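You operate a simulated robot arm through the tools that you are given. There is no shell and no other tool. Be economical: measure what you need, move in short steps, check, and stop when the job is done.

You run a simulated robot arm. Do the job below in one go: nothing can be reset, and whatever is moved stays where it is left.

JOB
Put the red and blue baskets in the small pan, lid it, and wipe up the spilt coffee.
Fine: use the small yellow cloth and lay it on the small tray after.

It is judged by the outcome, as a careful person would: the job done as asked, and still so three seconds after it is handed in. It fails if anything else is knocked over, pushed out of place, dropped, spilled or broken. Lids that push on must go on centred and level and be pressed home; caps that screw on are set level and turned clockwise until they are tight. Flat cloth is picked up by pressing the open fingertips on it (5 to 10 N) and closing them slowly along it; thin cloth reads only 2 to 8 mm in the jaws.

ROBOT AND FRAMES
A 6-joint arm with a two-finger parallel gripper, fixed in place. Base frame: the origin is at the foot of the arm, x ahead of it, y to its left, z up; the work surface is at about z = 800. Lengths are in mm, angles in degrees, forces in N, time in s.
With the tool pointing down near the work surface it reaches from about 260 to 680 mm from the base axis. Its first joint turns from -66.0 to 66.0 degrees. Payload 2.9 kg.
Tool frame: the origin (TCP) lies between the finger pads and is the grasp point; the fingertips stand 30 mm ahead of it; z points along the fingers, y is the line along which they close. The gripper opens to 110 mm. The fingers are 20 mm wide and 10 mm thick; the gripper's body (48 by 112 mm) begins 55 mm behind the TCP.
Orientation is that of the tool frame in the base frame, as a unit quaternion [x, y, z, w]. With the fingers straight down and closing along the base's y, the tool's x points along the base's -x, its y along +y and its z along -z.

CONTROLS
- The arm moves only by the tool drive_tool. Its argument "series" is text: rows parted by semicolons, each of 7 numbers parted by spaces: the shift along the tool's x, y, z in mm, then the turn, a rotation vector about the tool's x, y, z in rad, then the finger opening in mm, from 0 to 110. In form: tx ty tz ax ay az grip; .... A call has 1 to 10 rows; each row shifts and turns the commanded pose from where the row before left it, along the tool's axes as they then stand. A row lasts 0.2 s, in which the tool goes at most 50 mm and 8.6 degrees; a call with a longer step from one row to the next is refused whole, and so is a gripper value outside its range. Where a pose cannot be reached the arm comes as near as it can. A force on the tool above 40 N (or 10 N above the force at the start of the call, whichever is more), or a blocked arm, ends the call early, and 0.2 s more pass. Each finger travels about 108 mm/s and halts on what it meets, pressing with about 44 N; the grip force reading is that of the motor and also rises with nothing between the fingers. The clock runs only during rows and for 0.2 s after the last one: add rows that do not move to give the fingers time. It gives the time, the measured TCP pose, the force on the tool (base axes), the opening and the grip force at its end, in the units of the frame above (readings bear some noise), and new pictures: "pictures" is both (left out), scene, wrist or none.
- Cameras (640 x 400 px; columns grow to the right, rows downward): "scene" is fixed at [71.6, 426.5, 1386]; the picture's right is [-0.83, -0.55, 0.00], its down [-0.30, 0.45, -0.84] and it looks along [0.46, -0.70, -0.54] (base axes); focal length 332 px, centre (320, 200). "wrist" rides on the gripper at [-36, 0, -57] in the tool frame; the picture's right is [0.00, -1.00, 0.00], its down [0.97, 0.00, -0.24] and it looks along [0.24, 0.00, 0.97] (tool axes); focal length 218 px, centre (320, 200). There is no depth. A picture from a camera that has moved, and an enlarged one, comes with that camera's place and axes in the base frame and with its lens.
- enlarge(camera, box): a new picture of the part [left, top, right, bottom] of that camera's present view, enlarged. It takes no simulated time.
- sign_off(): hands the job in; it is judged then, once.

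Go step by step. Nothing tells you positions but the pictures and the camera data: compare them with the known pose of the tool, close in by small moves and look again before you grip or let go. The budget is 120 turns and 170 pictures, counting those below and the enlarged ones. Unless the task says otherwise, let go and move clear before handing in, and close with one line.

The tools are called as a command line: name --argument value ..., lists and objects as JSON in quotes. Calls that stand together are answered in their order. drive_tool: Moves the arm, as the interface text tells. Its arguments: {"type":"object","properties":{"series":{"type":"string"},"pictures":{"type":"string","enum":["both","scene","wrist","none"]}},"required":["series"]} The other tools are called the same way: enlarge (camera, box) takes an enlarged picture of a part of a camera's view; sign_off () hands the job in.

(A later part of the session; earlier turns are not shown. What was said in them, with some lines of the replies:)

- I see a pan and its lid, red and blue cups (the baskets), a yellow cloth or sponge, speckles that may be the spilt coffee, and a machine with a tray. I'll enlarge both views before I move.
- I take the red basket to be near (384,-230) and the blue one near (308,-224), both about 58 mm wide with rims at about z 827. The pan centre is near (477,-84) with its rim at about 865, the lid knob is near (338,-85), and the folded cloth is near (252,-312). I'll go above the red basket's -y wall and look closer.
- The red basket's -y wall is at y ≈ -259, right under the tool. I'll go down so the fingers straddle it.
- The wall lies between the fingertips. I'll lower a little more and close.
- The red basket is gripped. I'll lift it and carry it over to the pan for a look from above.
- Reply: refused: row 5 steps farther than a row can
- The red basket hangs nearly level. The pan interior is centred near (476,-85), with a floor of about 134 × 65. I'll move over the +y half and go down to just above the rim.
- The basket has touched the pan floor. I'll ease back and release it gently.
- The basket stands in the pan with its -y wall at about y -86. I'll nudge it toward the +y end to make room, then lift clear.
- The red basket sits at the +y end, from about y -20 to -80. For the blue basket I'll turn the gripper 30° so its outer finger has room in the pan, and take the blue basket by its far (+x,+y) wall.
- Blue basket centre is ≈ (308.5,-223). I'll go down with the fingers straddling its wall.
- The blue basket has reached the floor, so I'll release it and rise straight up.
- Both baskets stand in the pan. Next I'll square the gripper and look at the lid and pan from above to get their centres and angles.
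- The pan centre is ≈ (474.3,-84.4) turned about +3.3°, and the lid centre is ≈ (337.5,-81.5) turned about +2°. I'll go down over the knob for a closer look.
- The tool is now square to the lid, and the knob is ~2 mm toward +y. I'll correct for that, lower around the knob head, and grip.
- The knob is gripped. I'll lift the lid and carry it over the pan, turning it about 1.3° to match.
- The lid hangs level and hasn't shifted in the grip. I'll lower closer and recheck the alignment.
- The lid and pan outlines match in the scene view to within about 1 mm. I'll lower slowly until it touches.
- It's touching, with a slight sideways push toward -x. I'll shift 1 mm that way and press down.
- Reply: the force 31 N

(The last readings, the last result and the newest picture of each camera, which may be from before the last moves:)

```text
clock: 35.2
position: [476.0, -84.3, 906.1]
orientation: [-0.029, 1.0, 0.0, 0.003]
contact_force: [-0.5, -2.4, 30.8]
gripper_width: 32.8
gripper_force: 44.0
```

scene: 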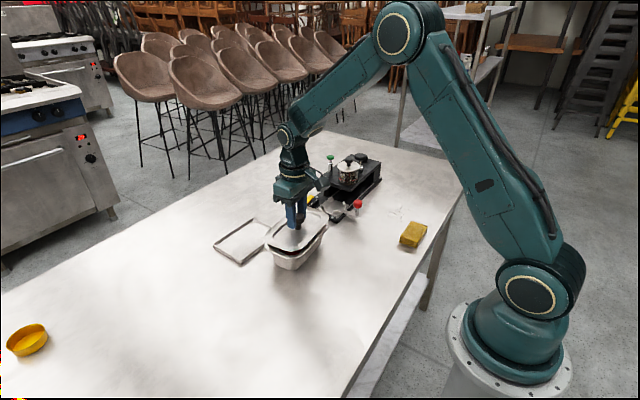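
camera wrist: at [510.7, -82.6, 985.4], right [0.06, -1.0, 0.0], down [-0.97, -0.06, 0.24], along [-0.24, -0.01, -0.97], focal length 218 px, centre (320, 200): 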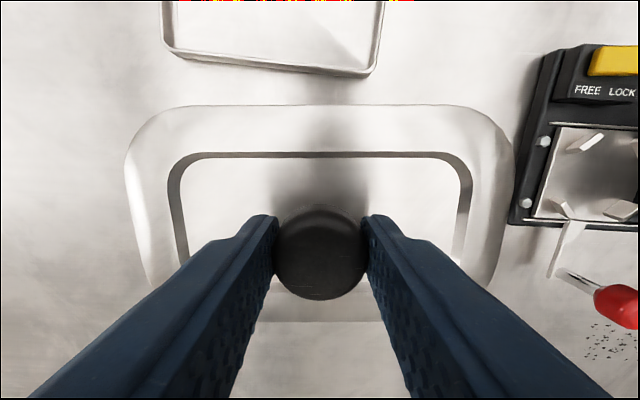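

drive_tool --series "0 0 -1 0 0 0 20;0 0 -0.8 0 0 0 34;0 0 0 0 0 0 44;0 0 0 0 0 0 50;0 0 -20 0 0 0 50;0 0 -30 0 0 0 50;0 0 -20 0 0 0 20;0 0 0 0 0 0 0;0 0 0 0 0 0 0" --pictures "wrist"

enlarge --camera "scene" --box '[250, 190, 350, 290]'

```text
clock: 37.2
position: [475.5, -84.1, 976.1]
orientation: [-0.029, 1.0, 0.0, 0.0]
contact_force: [0.3, 0.3, 0.7]
gripper_width: 0.0
gripper_force: 37.5
camera wrist: at [509.7, -82.3, 1034.3], right [0.06, -1.0, 0.0], down [-0.97, -0.06, 0.24], along [-0.24, -0.01, -0.97], focal length 218 px, centre (320, 200)
```

wrist: 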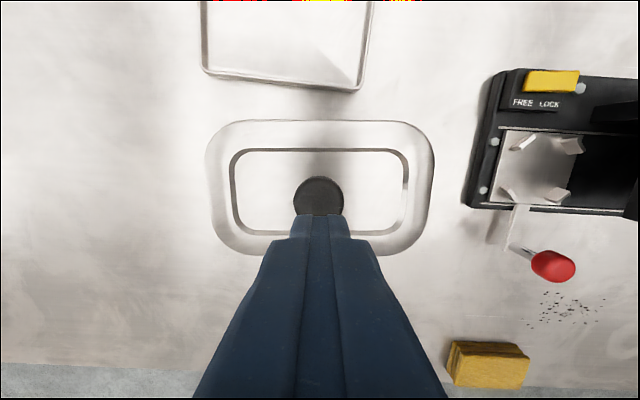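

```text
4.00 times, centred on (300, 240) of scene
camera zoom: at [71.6, 426.5, 1386.0], right [-0.83, -0.55, 0.0], down [-0.3, 0.45, -0.84], along [0.46, -0.7, -0.54], focal length 1326 px, centre (400, 40)
```

zoom: 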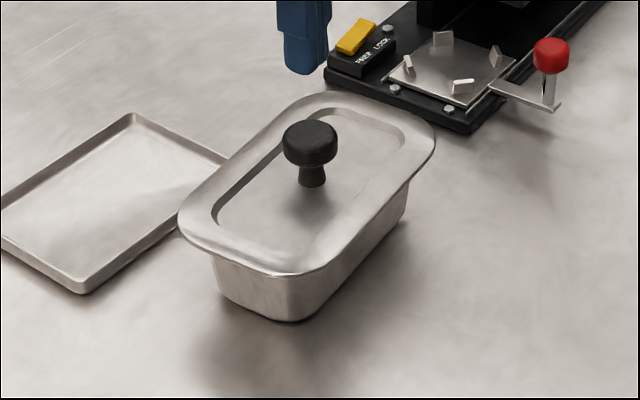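

The lid sits level and square on the pan. I'll press it home with closed fingers on top of the knob.

drive_tool --series "1 0 30 0 0 0 0;0 0 15 0 0 0 0;0 0 3 0 0 0 0;0 0 3 0 0 0 0;0 0 2 0 0 0 0;0 0 2 0 0 0 0;0 0 1 0 0 0 0;0 0 1 0 0 0 0;0 0 0 0 0 0 0" --pictures "none"

```text
clock: 38.3
position: [473.9, -85.0, 929.0]
orientation: [-0.03, 1.0, -0.001, 0.002]
contact_force: [-0.4, -0.7, 5.1]
gripper_width: 0.0
gripper_force: 37.7
stopped in row 5: the force on the tool passed its limit (the readings are from after the stop); the commanded pose is now the measured one
```

drive_tool --series "0 0 0.7 0 0 0 0;0 0 0.5 0 0 0 0;0 0 0.5 0 0 0 0;0 0 0 0 0 0 0" --pictures "none"

```text
clock: 39.3
position: [474.7, -84.4, 927.0]
orientation: [-0.03, 1.0, -0.001, 0.004]
contact_force: [-6.3, 2.6, 34.7]
gripper_width: 0.0
gripper_force: 37.6
```

drive_tool --series "0 0 0.3 0 0 0 0;0 0 0.3 0 0 0 0;0 0 0.3 0 0 0 0;0 0 0.3 0 0 0 0;0 0 0 0 0 0 0" --pictures "none"

enlarge --camera "scene" --box '[250, 190, 350, 290]'

```text
clock: 40.2
position: [475.2, -84.3, 930.2]
orientation: [-0.029, 1.0, -0.001, 0.005]
contact_force: [-0.8, 0.4, 4.9]
gripper_width: 0.2
gripper_force: 37.6
stopped in row 4: the force on the tool passed its limit (the readings are from after the stop); the commanded pose is now the measured one
```

```text
4.00 times, centred on (300, 240) of scene
camera zoom: at [71.6, 426.5, 1386.0], right [-0.83, -0.55, 0.0], down [-0.3, 0.45, -0.84], along [0.46, -0.7, -0.54], focal length 1326 px, centre (400, 40)
```

zoom: 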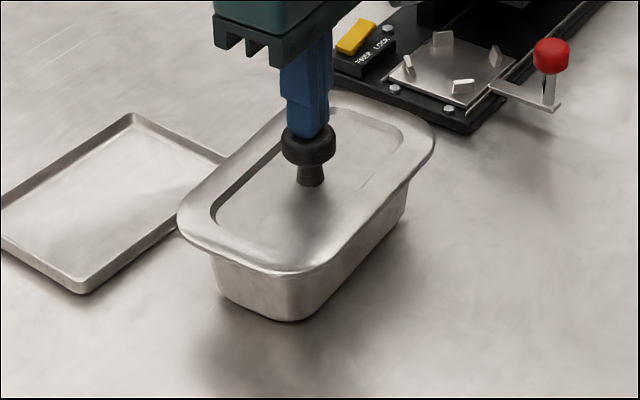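

drive_tool --series "0 0 -20 0 0 0 0;0 0 -40 0 0 0 0;0 0 -40 0 0 0 0;45 -15 0 0 0 0 0;45 -15 0 0 0 0 0;0 0 0 0 0 0 30" --pictures "wrist"

enlarge --camera "scene" --box '[260, 205, 330, 275]'

enlarge --camera "wrist" --box '[200, 0, 440, 150]'

```text
clock: 41.6
position: [385.9, -119.3, 1027.5]
orientation: [-0.029, 1.0, -0.001, 0.005]
contact_force: [0.3, 0.3, -0.2]
gripper_width: 29.8
gripper_force: 0.0
camera wrist: at [420.9, -118.1, 1085.5], right [0.06, -1.0, 0.0], down [-0.97, -0.06, 0.23], along [-0.23, -0.02, -0.97], focal length 218 px, centre (320, 200)
```

wrist: 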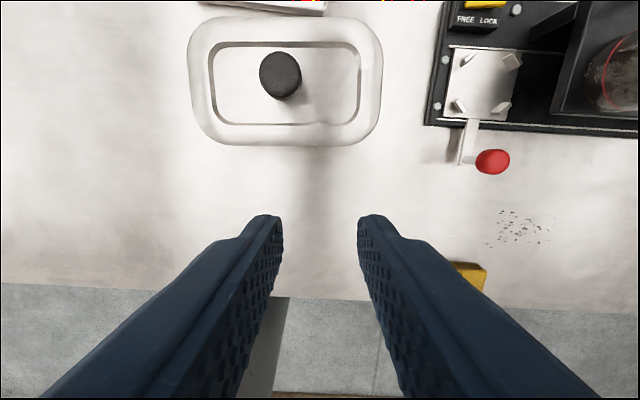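

```text
5.71 times, centred on (295, 240) of scene
camera zoom: at [71.6, 426.5, 1386.0], right [-0.83, -0.55, 0.0], down [-0.3, 0.45, -0.84], along [0.46, -0.7, -0.54], focal length 1895 px, centre (463, -29)
```

zoom: 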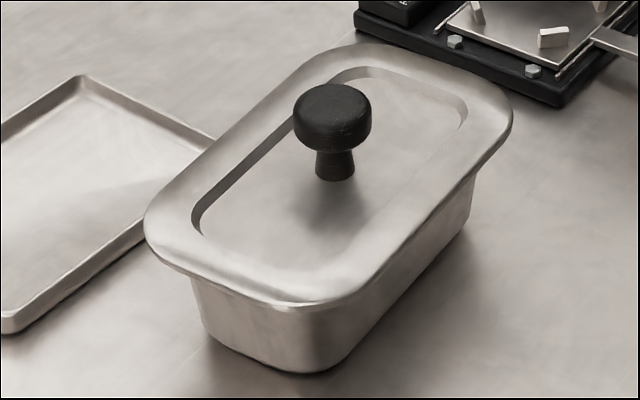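

```text
2.67 times, centred on (320, 75) of wrist
camera zoom: at [420.9, -118.1, 1085.5], right [0.06, -1.0, 0.0], down [-0.97, -0.06, 0.23], along [-0.23, -0.02, -0.97], focal length 582 px, centre (320, 533)
```

zoom: 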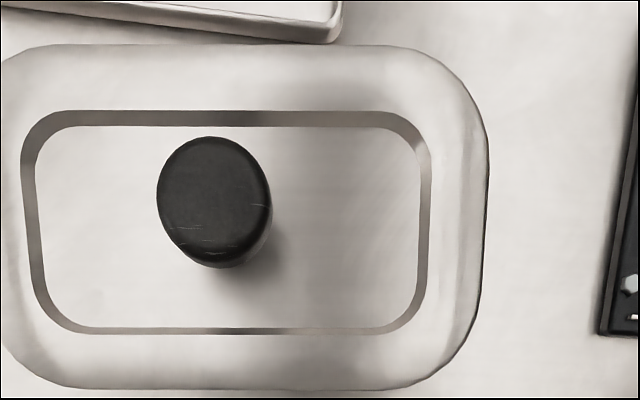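

The lid sits flush and square on the pan. Next is the cloth: I'll turn the gripper about 90° so it closes across the cloth's short side, and travel over to it.

drive_tool --series "0 0 0 0 0 0.148 80;0 0 0 0 0 0.148 80;0 0 0 0 0 0.148 80;0 0 0 0 0 0.148 80;0 0 0 0 0 0.148 80;0 0 0 0 0 0.148 80;0 0 0 0 0 0.148 80;0 0 0 0 0 0.148 80;0 0 0 0 0 0.148 80;0 0 0 0 0 0.148 80" --pictures "none"

drive_tool --series "-30 -18 10 0 0 0.148 80;-45 -18 10 0 0 0 80;-40 -18 10 0 0 0 80;-40 -18 10 0 0 0 80;-40 -18 10 0 0 0 80;0 -25 10 0 0 0 80;0 0 0 0 0 0 80" --pictures "wrist"

```text
clock: 43.8
position: [387.8, -119.6, 1027.6]
orientation: [0.653, 0.757, 0.003, 0.004]
contact_force: [0.4, 0.5, -0.8]
gripper_width: 79.8
gripper_force: 0.0
```

```text
clock: 45.4
position: [276.7, -318.6, 967.3]
orientation: [0.706, 0.708, 0.002, 0.004]
contact_force: [0.3, -0.1, -0.6]
gripper_width: 80.1
gripper_force: 0.0
camera wrist: at [275.3, -354.2, 1024.9], right [-1.0, 0.0, -0.01], down [0.0, 0.97, 0.24], along [0.01, 0.24, -0.97], focal length 218 px, centre (320, 200)
```

wrist: 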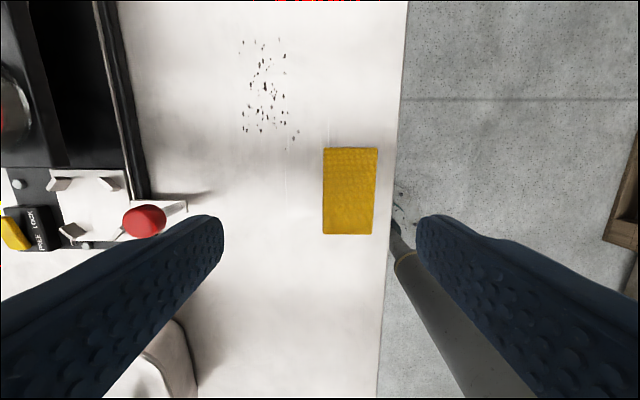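

The cloth is centred near (248,-310), about 54 × 87. I'll centre over it and go down.

drive_tool --series "4 -14 30 0 0 0 80;4 -14 30 0 0 0 80;0 0 27 0 0 0 80;0 0 0 0 0 0 80" --pictures "both"

enlarge --camera "scene" --box '[350, 180, 450, 270]'

```text
clock: 46.4
position: [249.7, -308.5, 879.0]
orientation: [0.706, 0.708, 0.002, 0.004]
contact_force: [-0.8, -0.8, -0.1]
gripper_width: 80.0
gripper_force: 0.1
camera wrist: at [248.4, -344.8, 936.3], right [-1.0, 0.0, -0.01], down [0.0, 0.97, 0.24], along [0.01, 0.24, -0.97], focal length 218 px, centre (320, 200)
```

scene: 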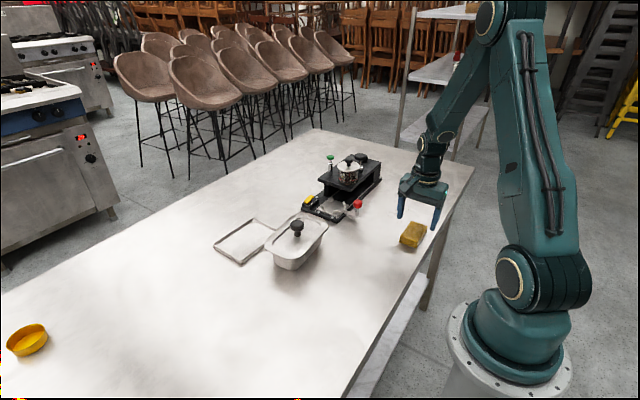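
wrist: 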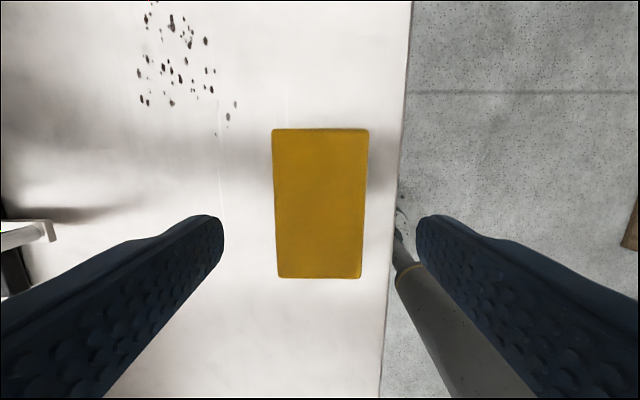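

```text
4.44 times, centred on (400, 225) of scene
camera zoom: at [71.6, 426.5, 1386.0], right [-0.83, -0.55, 0.0], down [-0.3, 0.45, -0.84], along [0.46, -0.7, -0.54], focal length 1474 px, centre (-36, 89)
```

zoom: 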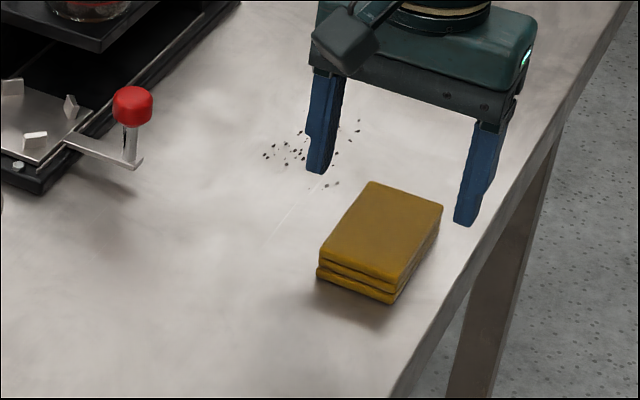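

drive_tool --series "0 0 20 0 0 0 68;0 0 16 0 0 0 68;0 0 6 0 0 0 68;0 0 0 0 0 0 60;0 0 0 0 0 0 54;0 0 0 0 0 0 48;0 0 0 0 0 0 42;0 0 0 0 0 0 36;0 0 0 0 0 0 30" --pictures "both"

enlarge --camera "scene" --box '[350, 180, 450, 270]'

```text
clock: 48.4
position: [250.3, -309.6, 837.8]
orientation: [0.706, 0.708, 0.002, 0.004]
contact_force: [-0.6, 0.5, 0.4]
gripper_width: 48.5
gripper_force: 44.0
camera wrist: at [248.9, -345.4, 894.8], right [-1.0, 0.0, -0.01], down [0.0, 0.97, 0.24], along [0.01, 0.24, -0.97], focal length 218 px, centre (320, 200)
```

scene: 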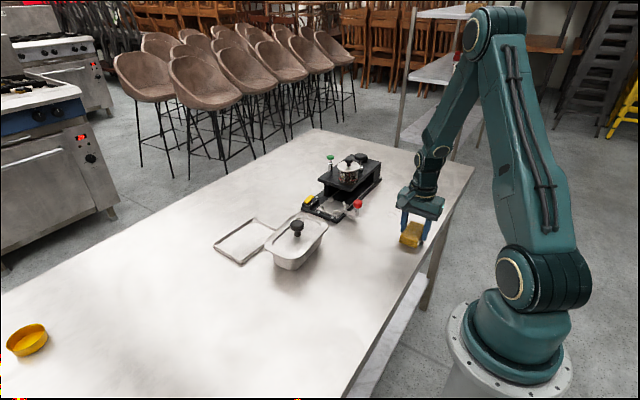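
wrist: 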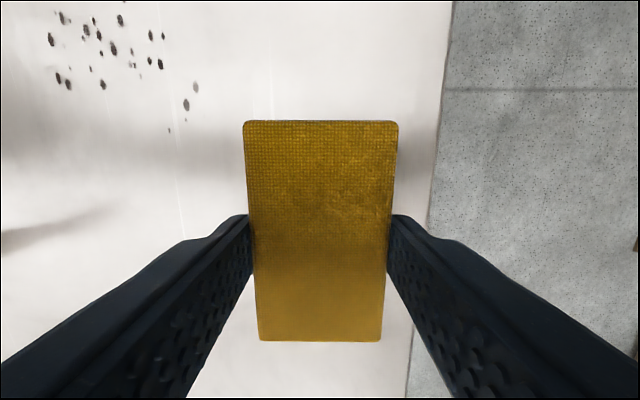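

```text
4.44 times, centred on (400, 225) of scene
camera zoom: at [71.6, 426.5, 1386.0], right [-0.83, -0.55, 0.0], down [-0.3, 0.45, -0.84], along [0.46, -0.7, -0.54], focal length 1474 px, centre (-36, 89)
```

zoom: 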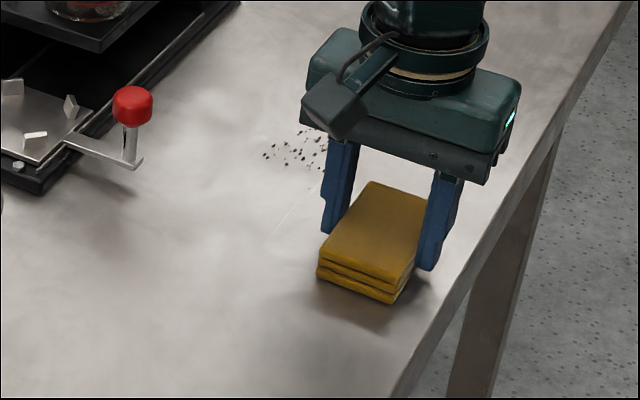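

The cloth is firmly held. The spill covers about x 294–358 and y -450 to -350. I'll lift slightly, set down just +y of the spill, and press lightly.

drive_tool --series "0 0 -15 0 0 0 30;2 31 -10 0 0 0 30;2 31 0 0 0 0 30;0 0 15 0 0 0 30;0 0 8 0 0 0 30;0 0 1.5 0 0 0 30;0 0 1 0 0 0 30;0 0 0 0 0 0 30" --pictures "wrist"

```text
clock: 50.2
position: [310.4, -304.8, 837.4]
orientation: [0.706, 0.708, 0.002, 0.003]
contact_force: [0.0, -0.8, -0.3]
gripper_width: 48.4
gripper_force: 44.4
camera wrist: at [310.4, -341.2, 895.4], right [-1.0, 0.0, -0.01], down [0.0, 0.97, 0.24], along [0.01, 0.24, -0.97], focal length 218 px, centre (320, 200)
```

wrist: 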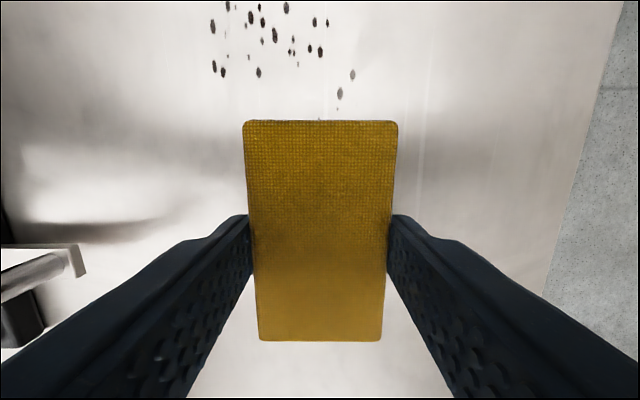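

drive_tool --series "0 0 0.7 0 0 0 30;0 0 0.6 0 0 0 30;0 0 0 0 0 0 30" --pictures "none"

```text
clock: 51.0
position: [311.1, -305.0, 836.5]
orientation: [0.707, 0.707, 0.002, 0.003]
contact_force: [-0.5, 0.8, 4.7]
gripper_width: 48.7
gripper_force: 43.5
```

drive_tool --series "0 0 0.4 0 0 0 30;-18 0 0 0 0 0 30;-18 0 0 0 0 0 30;-18 0 0 0 0 0 30;-18 0 0 0 0 0 30;-18 0 0 0 0 0 30;-18 0 0 0 0 0 30;-18 0 0 0 0 0 30;-18 0 0 0 0 0 30;-18 0 0 0 0 0 30" --pictures "both"

enlarge --camera "scene" --box '[350, 150, 470, 260]'

```text
clock: 53.2
position: [310.9, -467.4, 836.3]
orientation: [0.706, 0.708, 0.003, 0.003]
contact_force: [-0.7, 4.0, 9.4]
gripper_width: 48.5
gripper_force: 44.2
camera wrist: at [310.5, -503.7, 894.5], right [-1.0, 0.0, -0.01], down [0.0, 0.97, 0.24], along [0.01, 0.24, -0.97], focal length 218 px, centre (320, 200)
```

scene: 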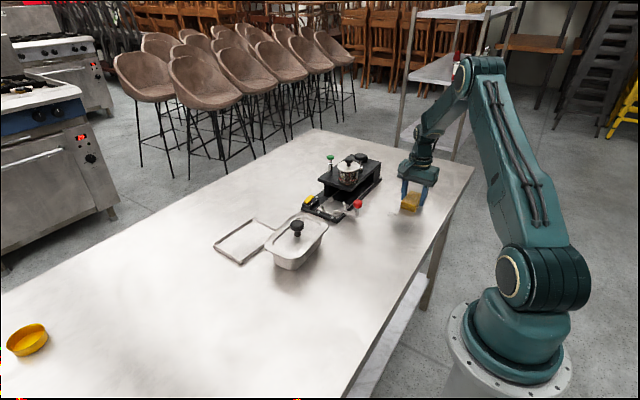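
wrist: 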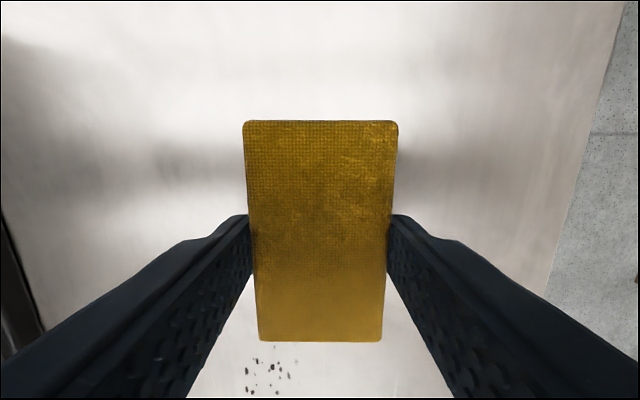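

```text
3.64 times, centred on (410, 205) of scene
camera zoom: at [71.5, 426.8, 1386.0], right [-0.83, -0.55, 0.0], down [-0.3, 0.45, -0.84], along [0.46, -0.7, -0.54], focal length 1206 px, centre (-7, 182)
```

zoom: 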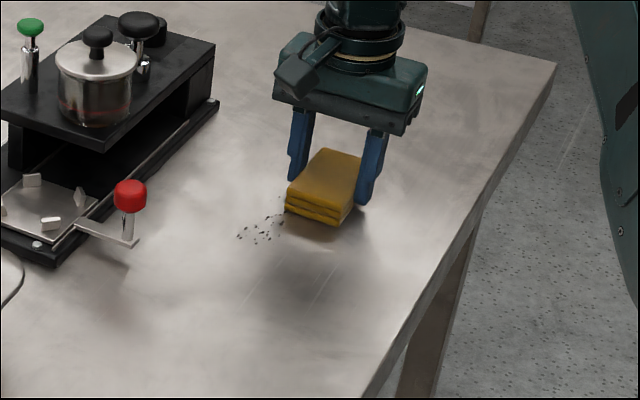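

The cloth picks the specks up where it passes. I'll shift +x by 34 mm and sweep back over the rest.

drive_tool --series "0 17 0 0 0 0 30;0 17 0 0 0 0 30;19 0 0 0 0 0 30;19 0 0 0 0 0 30;19 0 0 0 0 0 30;19 0 0 0 0 0 30;19 0 0 0 0 0 30;19 0 0 0 0 0 30;19 0 0 0 0 0 30;19 0 0 0 0 0 30" --pictures "both"

enlarge --camera "scene" --box '[350, 150, 470, 260]'

```text
clock: 55.4
position: [345.5, -315.5, 836.2]
orientation: [0.707, 0.707, 0.003, 0.005]
contact_force: [-0.6, -4.5, 9.6]
gripper_width: 48.8
gripper_force: 44.3
camera wrist: at [344.9, -351.8, 894.5], right [-1.0, 0.0, -0.01], down [0.0, 0.97, 0.24], along [0.01, 0.24, -0.97], focal length 218 px, centre (320, 200)
```

scene: 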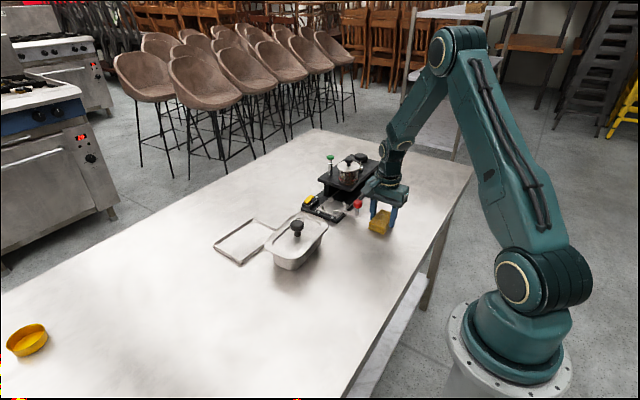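
wrist: 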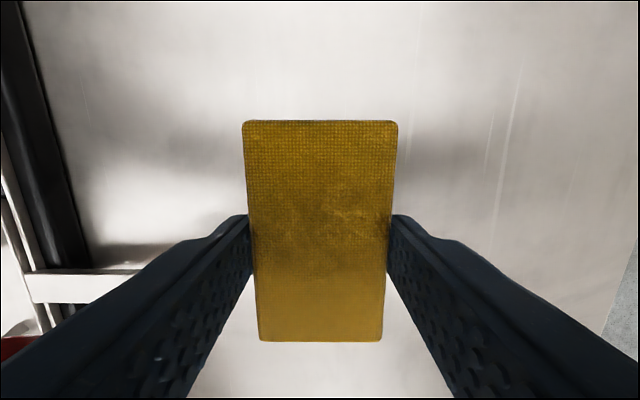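

```text
3.64 times, centred on (410, 205) of scene
camera zoom: at [71.5, 426.5, 1386.0], right [-0.83, -0.55, 0.0], down [-0.3, 0.45, -0.84], along [0.46, -0.7, -0.54], focal length 1206 px, centre (-7, 182)
```

zoom: 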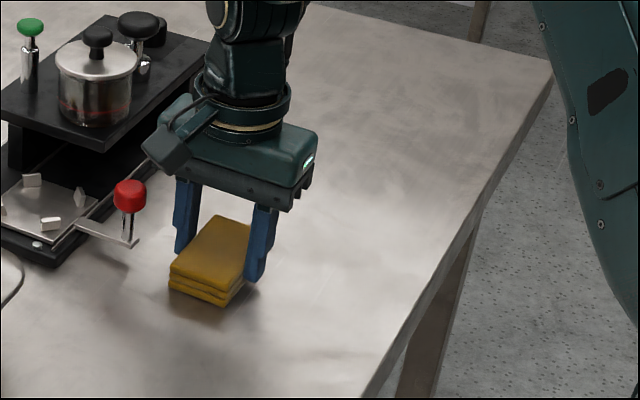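

The surface looks clean. I'll lift straight up to confirm it and to see the tray.

drive_tool --series "0 0 -15 0 0 0 30;0 0 -40 0 0 0 30;0 0 -45 0 0 0 30;0 0 -45 0 0 0 30;0 0 -30 0 0 0 30;0 0 0 0 0 0 30" --pictures "wrist"

enlarge --camera "wrist" --box '[160, 0, 480, 200]'

enlarge --camera "scene" --box '[350, 180, 470, 260]'

enlarge --camera "scene" --box '[205, 200, 345, 290]'

```text
clock: 56.8
position: [342.1, -315.3, 1012.2]
orientation: [0.707, 0.708, 0.002, 0.004]
contact_force: [0.4, -0.7, -0.8]
gripper_width: 48.4
gripper_force: 44.2
camera wrist: at [341.7, -351.2, 1070.0], right [-1.0, 0.0, -0.01], down [0.0, 0.97, 0.24], along [0.01, 0.24, -0.97], focal length 218 px, centre (320, 200)
```

wrist: 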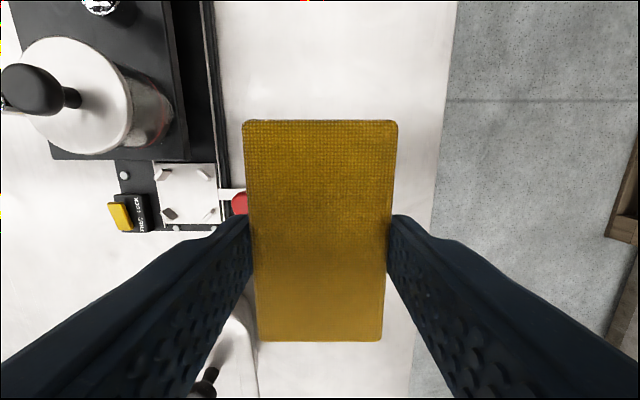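

```text
2.00 times, centred on (320, 100) of wrist
camera zoom: at [341.7, -351.2, 1070.0], right [-1.0, 0.0, -0.01], down [0.0, 0.97, 0.24], along [0.01, 0.24, -0.97], focal length 436 px, centre (320, 400)
```

zoom: 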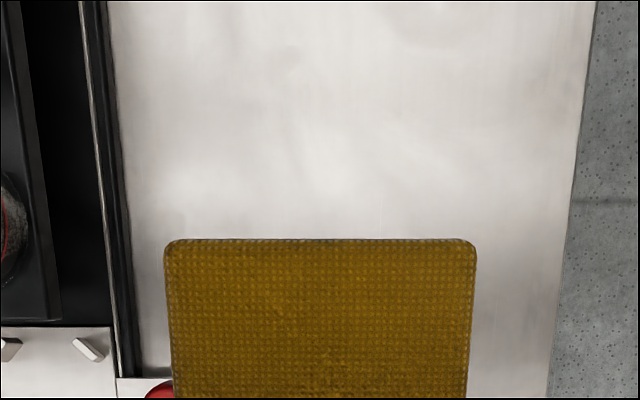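

```text
5.00 times, centred on (410, 220) of scene
camera zoom: at [71.6, 426.5, 1386.0], right [-0.83, -0.55, 0.0], down [-0.3, 0.45, -0.84], along [0.46, -0.7, -0.54], focal length 1658 px, centre (-130, 100)
```

zoom: 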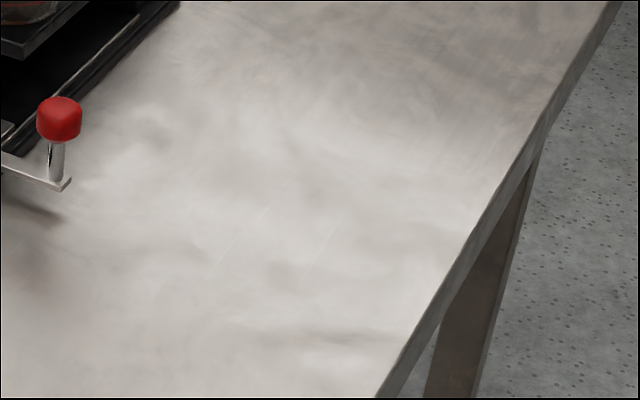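

```text
4.44 times, centred on (275, 245) of scene
camera zoom: at [71.6, 426.5, 1386.0], right [-0.83, -0.55, 0.0], down [-0.3, 0.45, -0.84], along [0.46, -0.7, -0.54], focal length 1474 px, centre (520, 0)
```

zoom: 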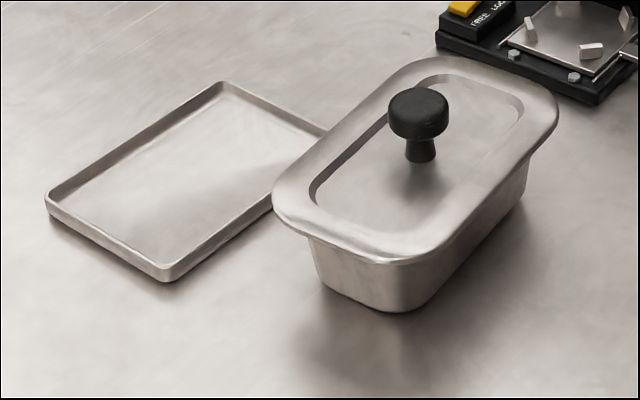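

The spill is gone. The tray is centred near (623,-52), about 104 × 152. I'll carry the cloth over, going +y first and then +x, to stay clear of the machine.

drive_tool --series "30 0 0 0 0 0 30;44 0 0 0 0 0 30;44 0 0 0 0 0 30;44 0 0 0 0 0 30;44 0 0 0 0 0 30;44 0 0 0 0 0 30;13 0 0 0 0 0 30;0 35 0 0 0 0 30;0 40 0 0 0 0 30;0 40 0 0 0 0 30" --pictures "none"

drive_tool --series "0 40 0 0 0 0 30;0 40 0 0 0 0 30;0 40 0 0 0 0 30;0 40 0 0 0 0 30;0 0 0 0 0 0 30" --pictures "both"

enlarge --camera "scene" --box '[205, 170, 345, 290]'

```text
clock: 59.0
position: [458.3, -52.3, 1010.7]
orientation: [0.707, 0.708, 0.002, 0.004]
contact_force: [0.3, 0.0, -0.1]
gripper_width: 48.5
gripper_force: 44.1
```

```text
clock: 60.2
position: [619.4, -52.4, 1013.2]
orientation: [0.707, 0.707, 0.001, 0.002]
contact_force: [0.6, -0.1, -0.8]
gripper_width: 48.3
gripper_force: 43.7
camera wrist: at [618.2, -87.8, 1071.2], right [-1.0, 0.0, -0.01], down [0.0, 0.97, 0.24], along [0.01, 0.24, -0.97], focal length 218 px, centre (320, 200)
```

scene: 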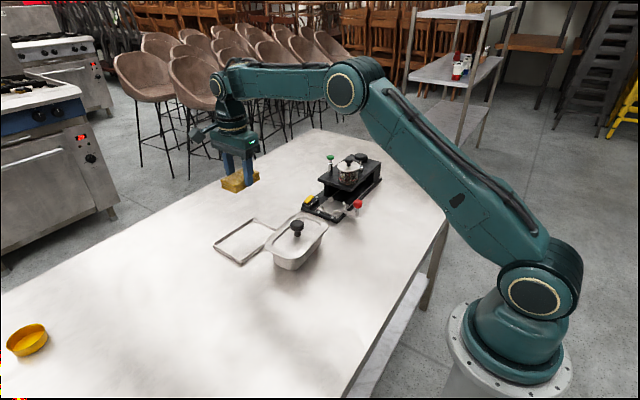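
wrist: 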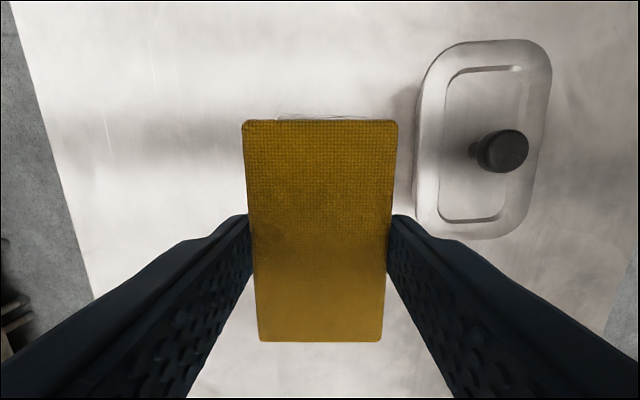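

```text
3.33 times, centred on (275, 230) of scene
camera zoom: at [71.7, 426.5, 1386.0], right [-0.83, -0.55, 0.0], down [-0.3, 0.45, -0.84], along [0.46, -0.7, -0.54], focal length 1105 px, centre (470, 100)
```

zoom: 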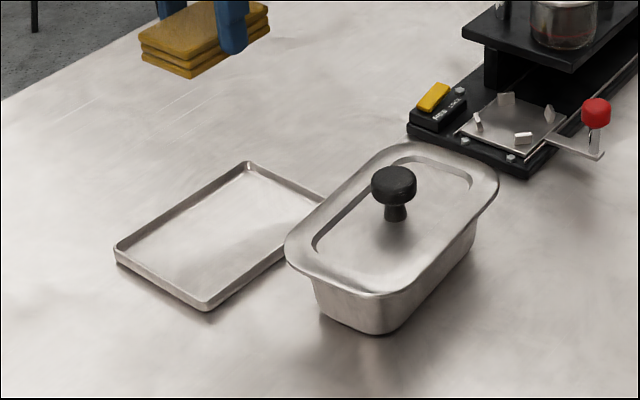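

The tool is over the tray, whose centre is ≈ (618,-50). I'll go down.

drive_tool --series "0 -1 40 0 0 0.06 30;2 0 40 0 0 0 30;0 0 40 0 0 0 30;0 0 20 0 0 0 30;0 0 0 0 0 0 30" --pictures "both"

enlarge --camera "scene" --box '[205, 190, 345, 290]'

```text
clock: 61.4
position: [619.3, -49.0, 873.2]
orientation: [0.728, 0.686, 0.002, 0.004]
contact_force: [0.1, 0.4, -0.7]
gripper_width: 48.4
gripper_force: 44.7
camera wrist: at [616.0, -85.1, 931.1], right [-1.0, 0.06, -0.01], down [0.06, 0.97, 0.24], along [0.02, 0.24, -0.97], focal length 218 px, centre (320, 200)
```

scene: 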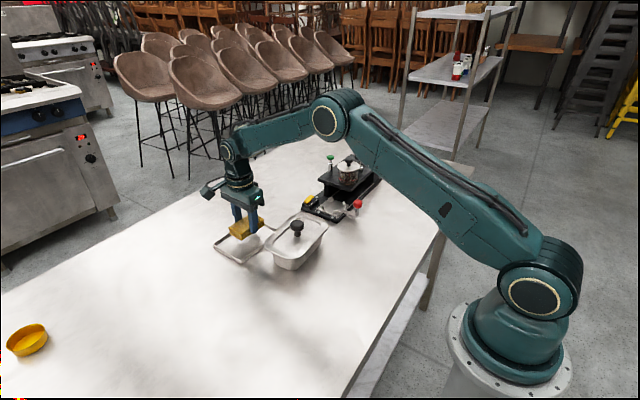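
wrist: 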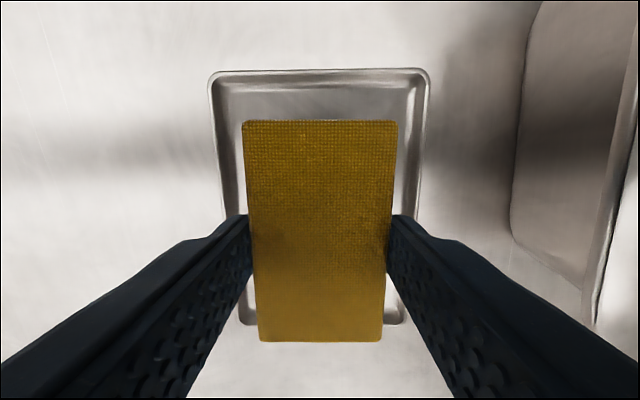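

```text
4.00 times, centred on (275, 240) of scene
camera zoom: at [71.6, 426.5, 1386.0], right [-0.83, -0.55, 0.0], down [-0.3, 0.45, -0.84], along [0.46, -0.7, -0.54], focal length 1326 px, centre (500, 40)
```

zoom: 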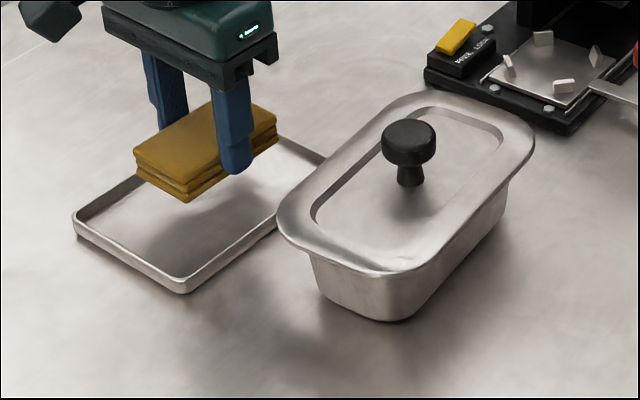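

Well centred over the tray. I'll lower until it touches.

drive_tool --series "3 0 20 0 0 0 30;0 0 10 0 0 0 30;0 0 2 0 0 0 30;0 0 0 0 0 0 30" --pictures "none"

```text
clock: 62.4
position: [619.7, -46.3, 840.6]
orientation: [0.728, 0.686, 0.002, 0.004]
contact_force: [-0.2, -0.1, -0.4]
gripper_width: 48.7
gripper_force: 43.7
```

drive_tool --series "0 0 1 0 0 0 30;0 0 1 0 0 0 30;0 0 0 0 0 0 30" --pictures "none"

```text
clock: 63.2
position: [619.9, -46.3, 840.8]
orientation: [0.728, 0.686, 0.003, 0.005]
contact_force: [-3.3, 1.3, 13.2]
gripper_width: 48.5
gripper_force: 43.9
```

It's resting on the tray. I'll open slightly and rise.

drive_tool --series "0 0 -1.5 0 0 0 46;0 0 0 0 0 0 54;0 0 0 0 0 0 62;0 0 0 0 0 0 62;0 0 -20 0 0 0 62;0 0 -40 0 0 0 62;0 0 -45 0 0 0 62;0 0 -45 0 0 0 62;0 0 0 0 0 0 62" --pictures "both"

enlarge --camera "scene" --box '[205, 190, 345, 290]'

```text
clock: 65.2
position: [618.7, -47.2, 992.0]
orientation: [0.728, 0.686, 0.002, 0.004]
contact_force: [0.6, -0.9, -0.2]
gripper_width: 62.1
gripper_force: 0.0
camera wrist: at [615.2, -83.1, 1049.3], right [-1.0, 0.06, -0.01], down [0.06, 0.97, 0.24], along [0.02, 0.24, -0.97], focal length 218 px, centre (320, 200)
```

scene: 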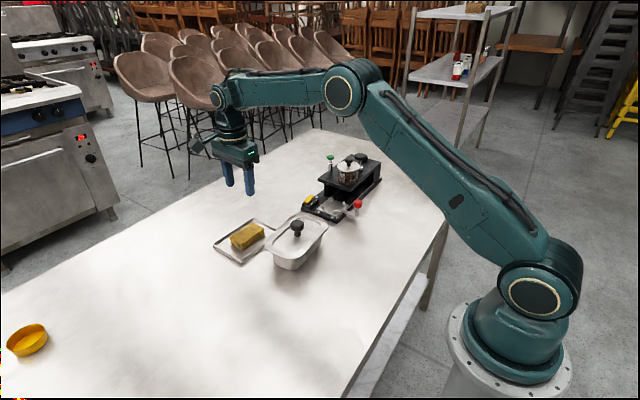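
wrist: 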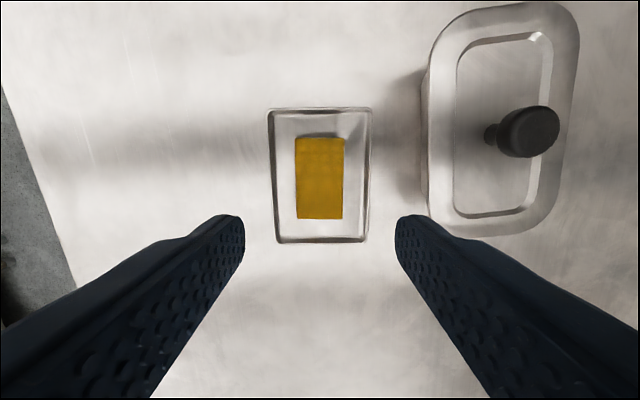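

```text
4.00 times, centred on (275, 240) of scene
camera zoom: at [71.6, 426.5, 1386.0], right [-0.83, -0.55, 0.0], down [-0.3, 0.45, -0.84], along [0.46, -0.7, -0.54], focal length 1326 px, centre (500, 40)
```

zoom: 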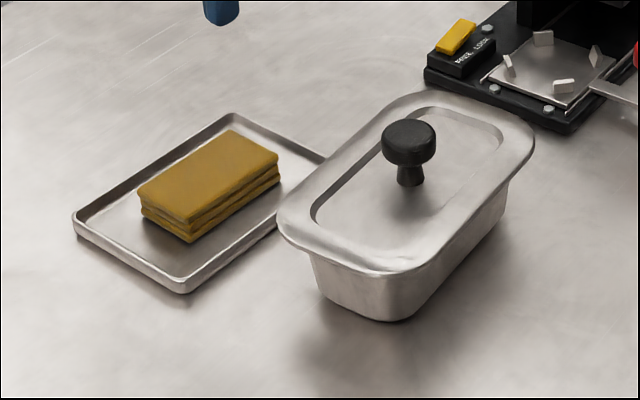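

The cloth lies on the tray. One last close check of the lid seam and the wiped area.

enlarge --camera "wrist" --box '[400, 0, 600, 250]'

enlarge --camera "scene" --box '[262, 210, 332, 275]'

enlarge --camera "scene" --box '[360, 185, 450, 250]'

```text
1.60 times, centred on (500, 125) of wrist
camera zoom: at [615.2, -83.1, 1049.3], right [-1.0, 0.06, -0.01], down [0.06, 0.97, 0.24], along [0.02, 0.24, -0.97], focal length 349 px, centre (32, 320)
```

zoom: 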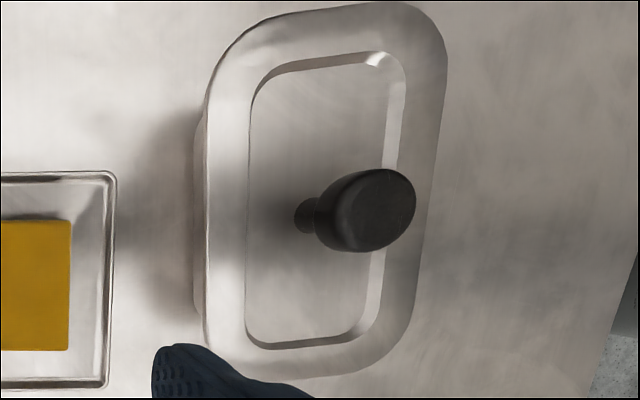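

```text
6.15 times, centred on (297, 242) of scene
camera zoom: at [71.6, 426.5, 1386.0], right [-0.83, -0.55, 0.0], down [-0.3, 0.45, -0.84], along [0.46, -0.7, -0.54], focal length 2041 px, centre (462, -62)
```

zoom: 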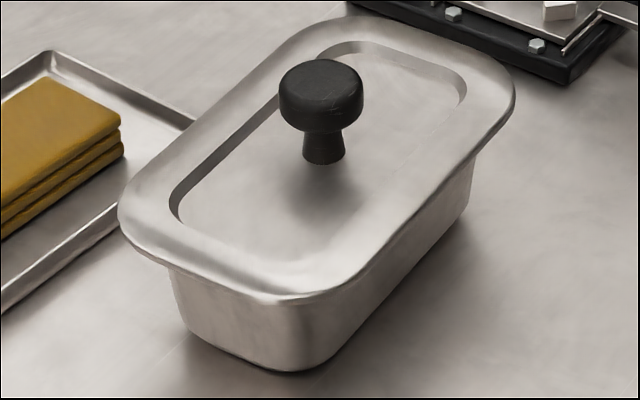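

```text
6.15 times, centred on (405, 218) of scene
camera zoom: at [71.6, 426.5, 1386.0], right [-0.83, -0.55, 0.0], down [-0.3, 0.45, -0.84], along [0.46, -0.7, -0.54], focal length 2041 px, centre (-203, 92)
```

zoom: 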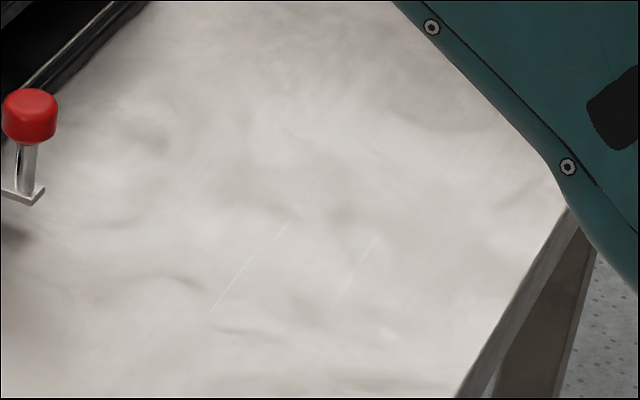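

All of it checks out: the lid is on flush and level, the table is clean, the cloth is on the tray, and the arm is clear. I'm handing it in.

sign_off

```text
The job is handed in.
```

The red and blue baskets are in the small pan with its lid pressed on, the spilt coffee is wiped up, and the small yellow cloth is on the small tray.
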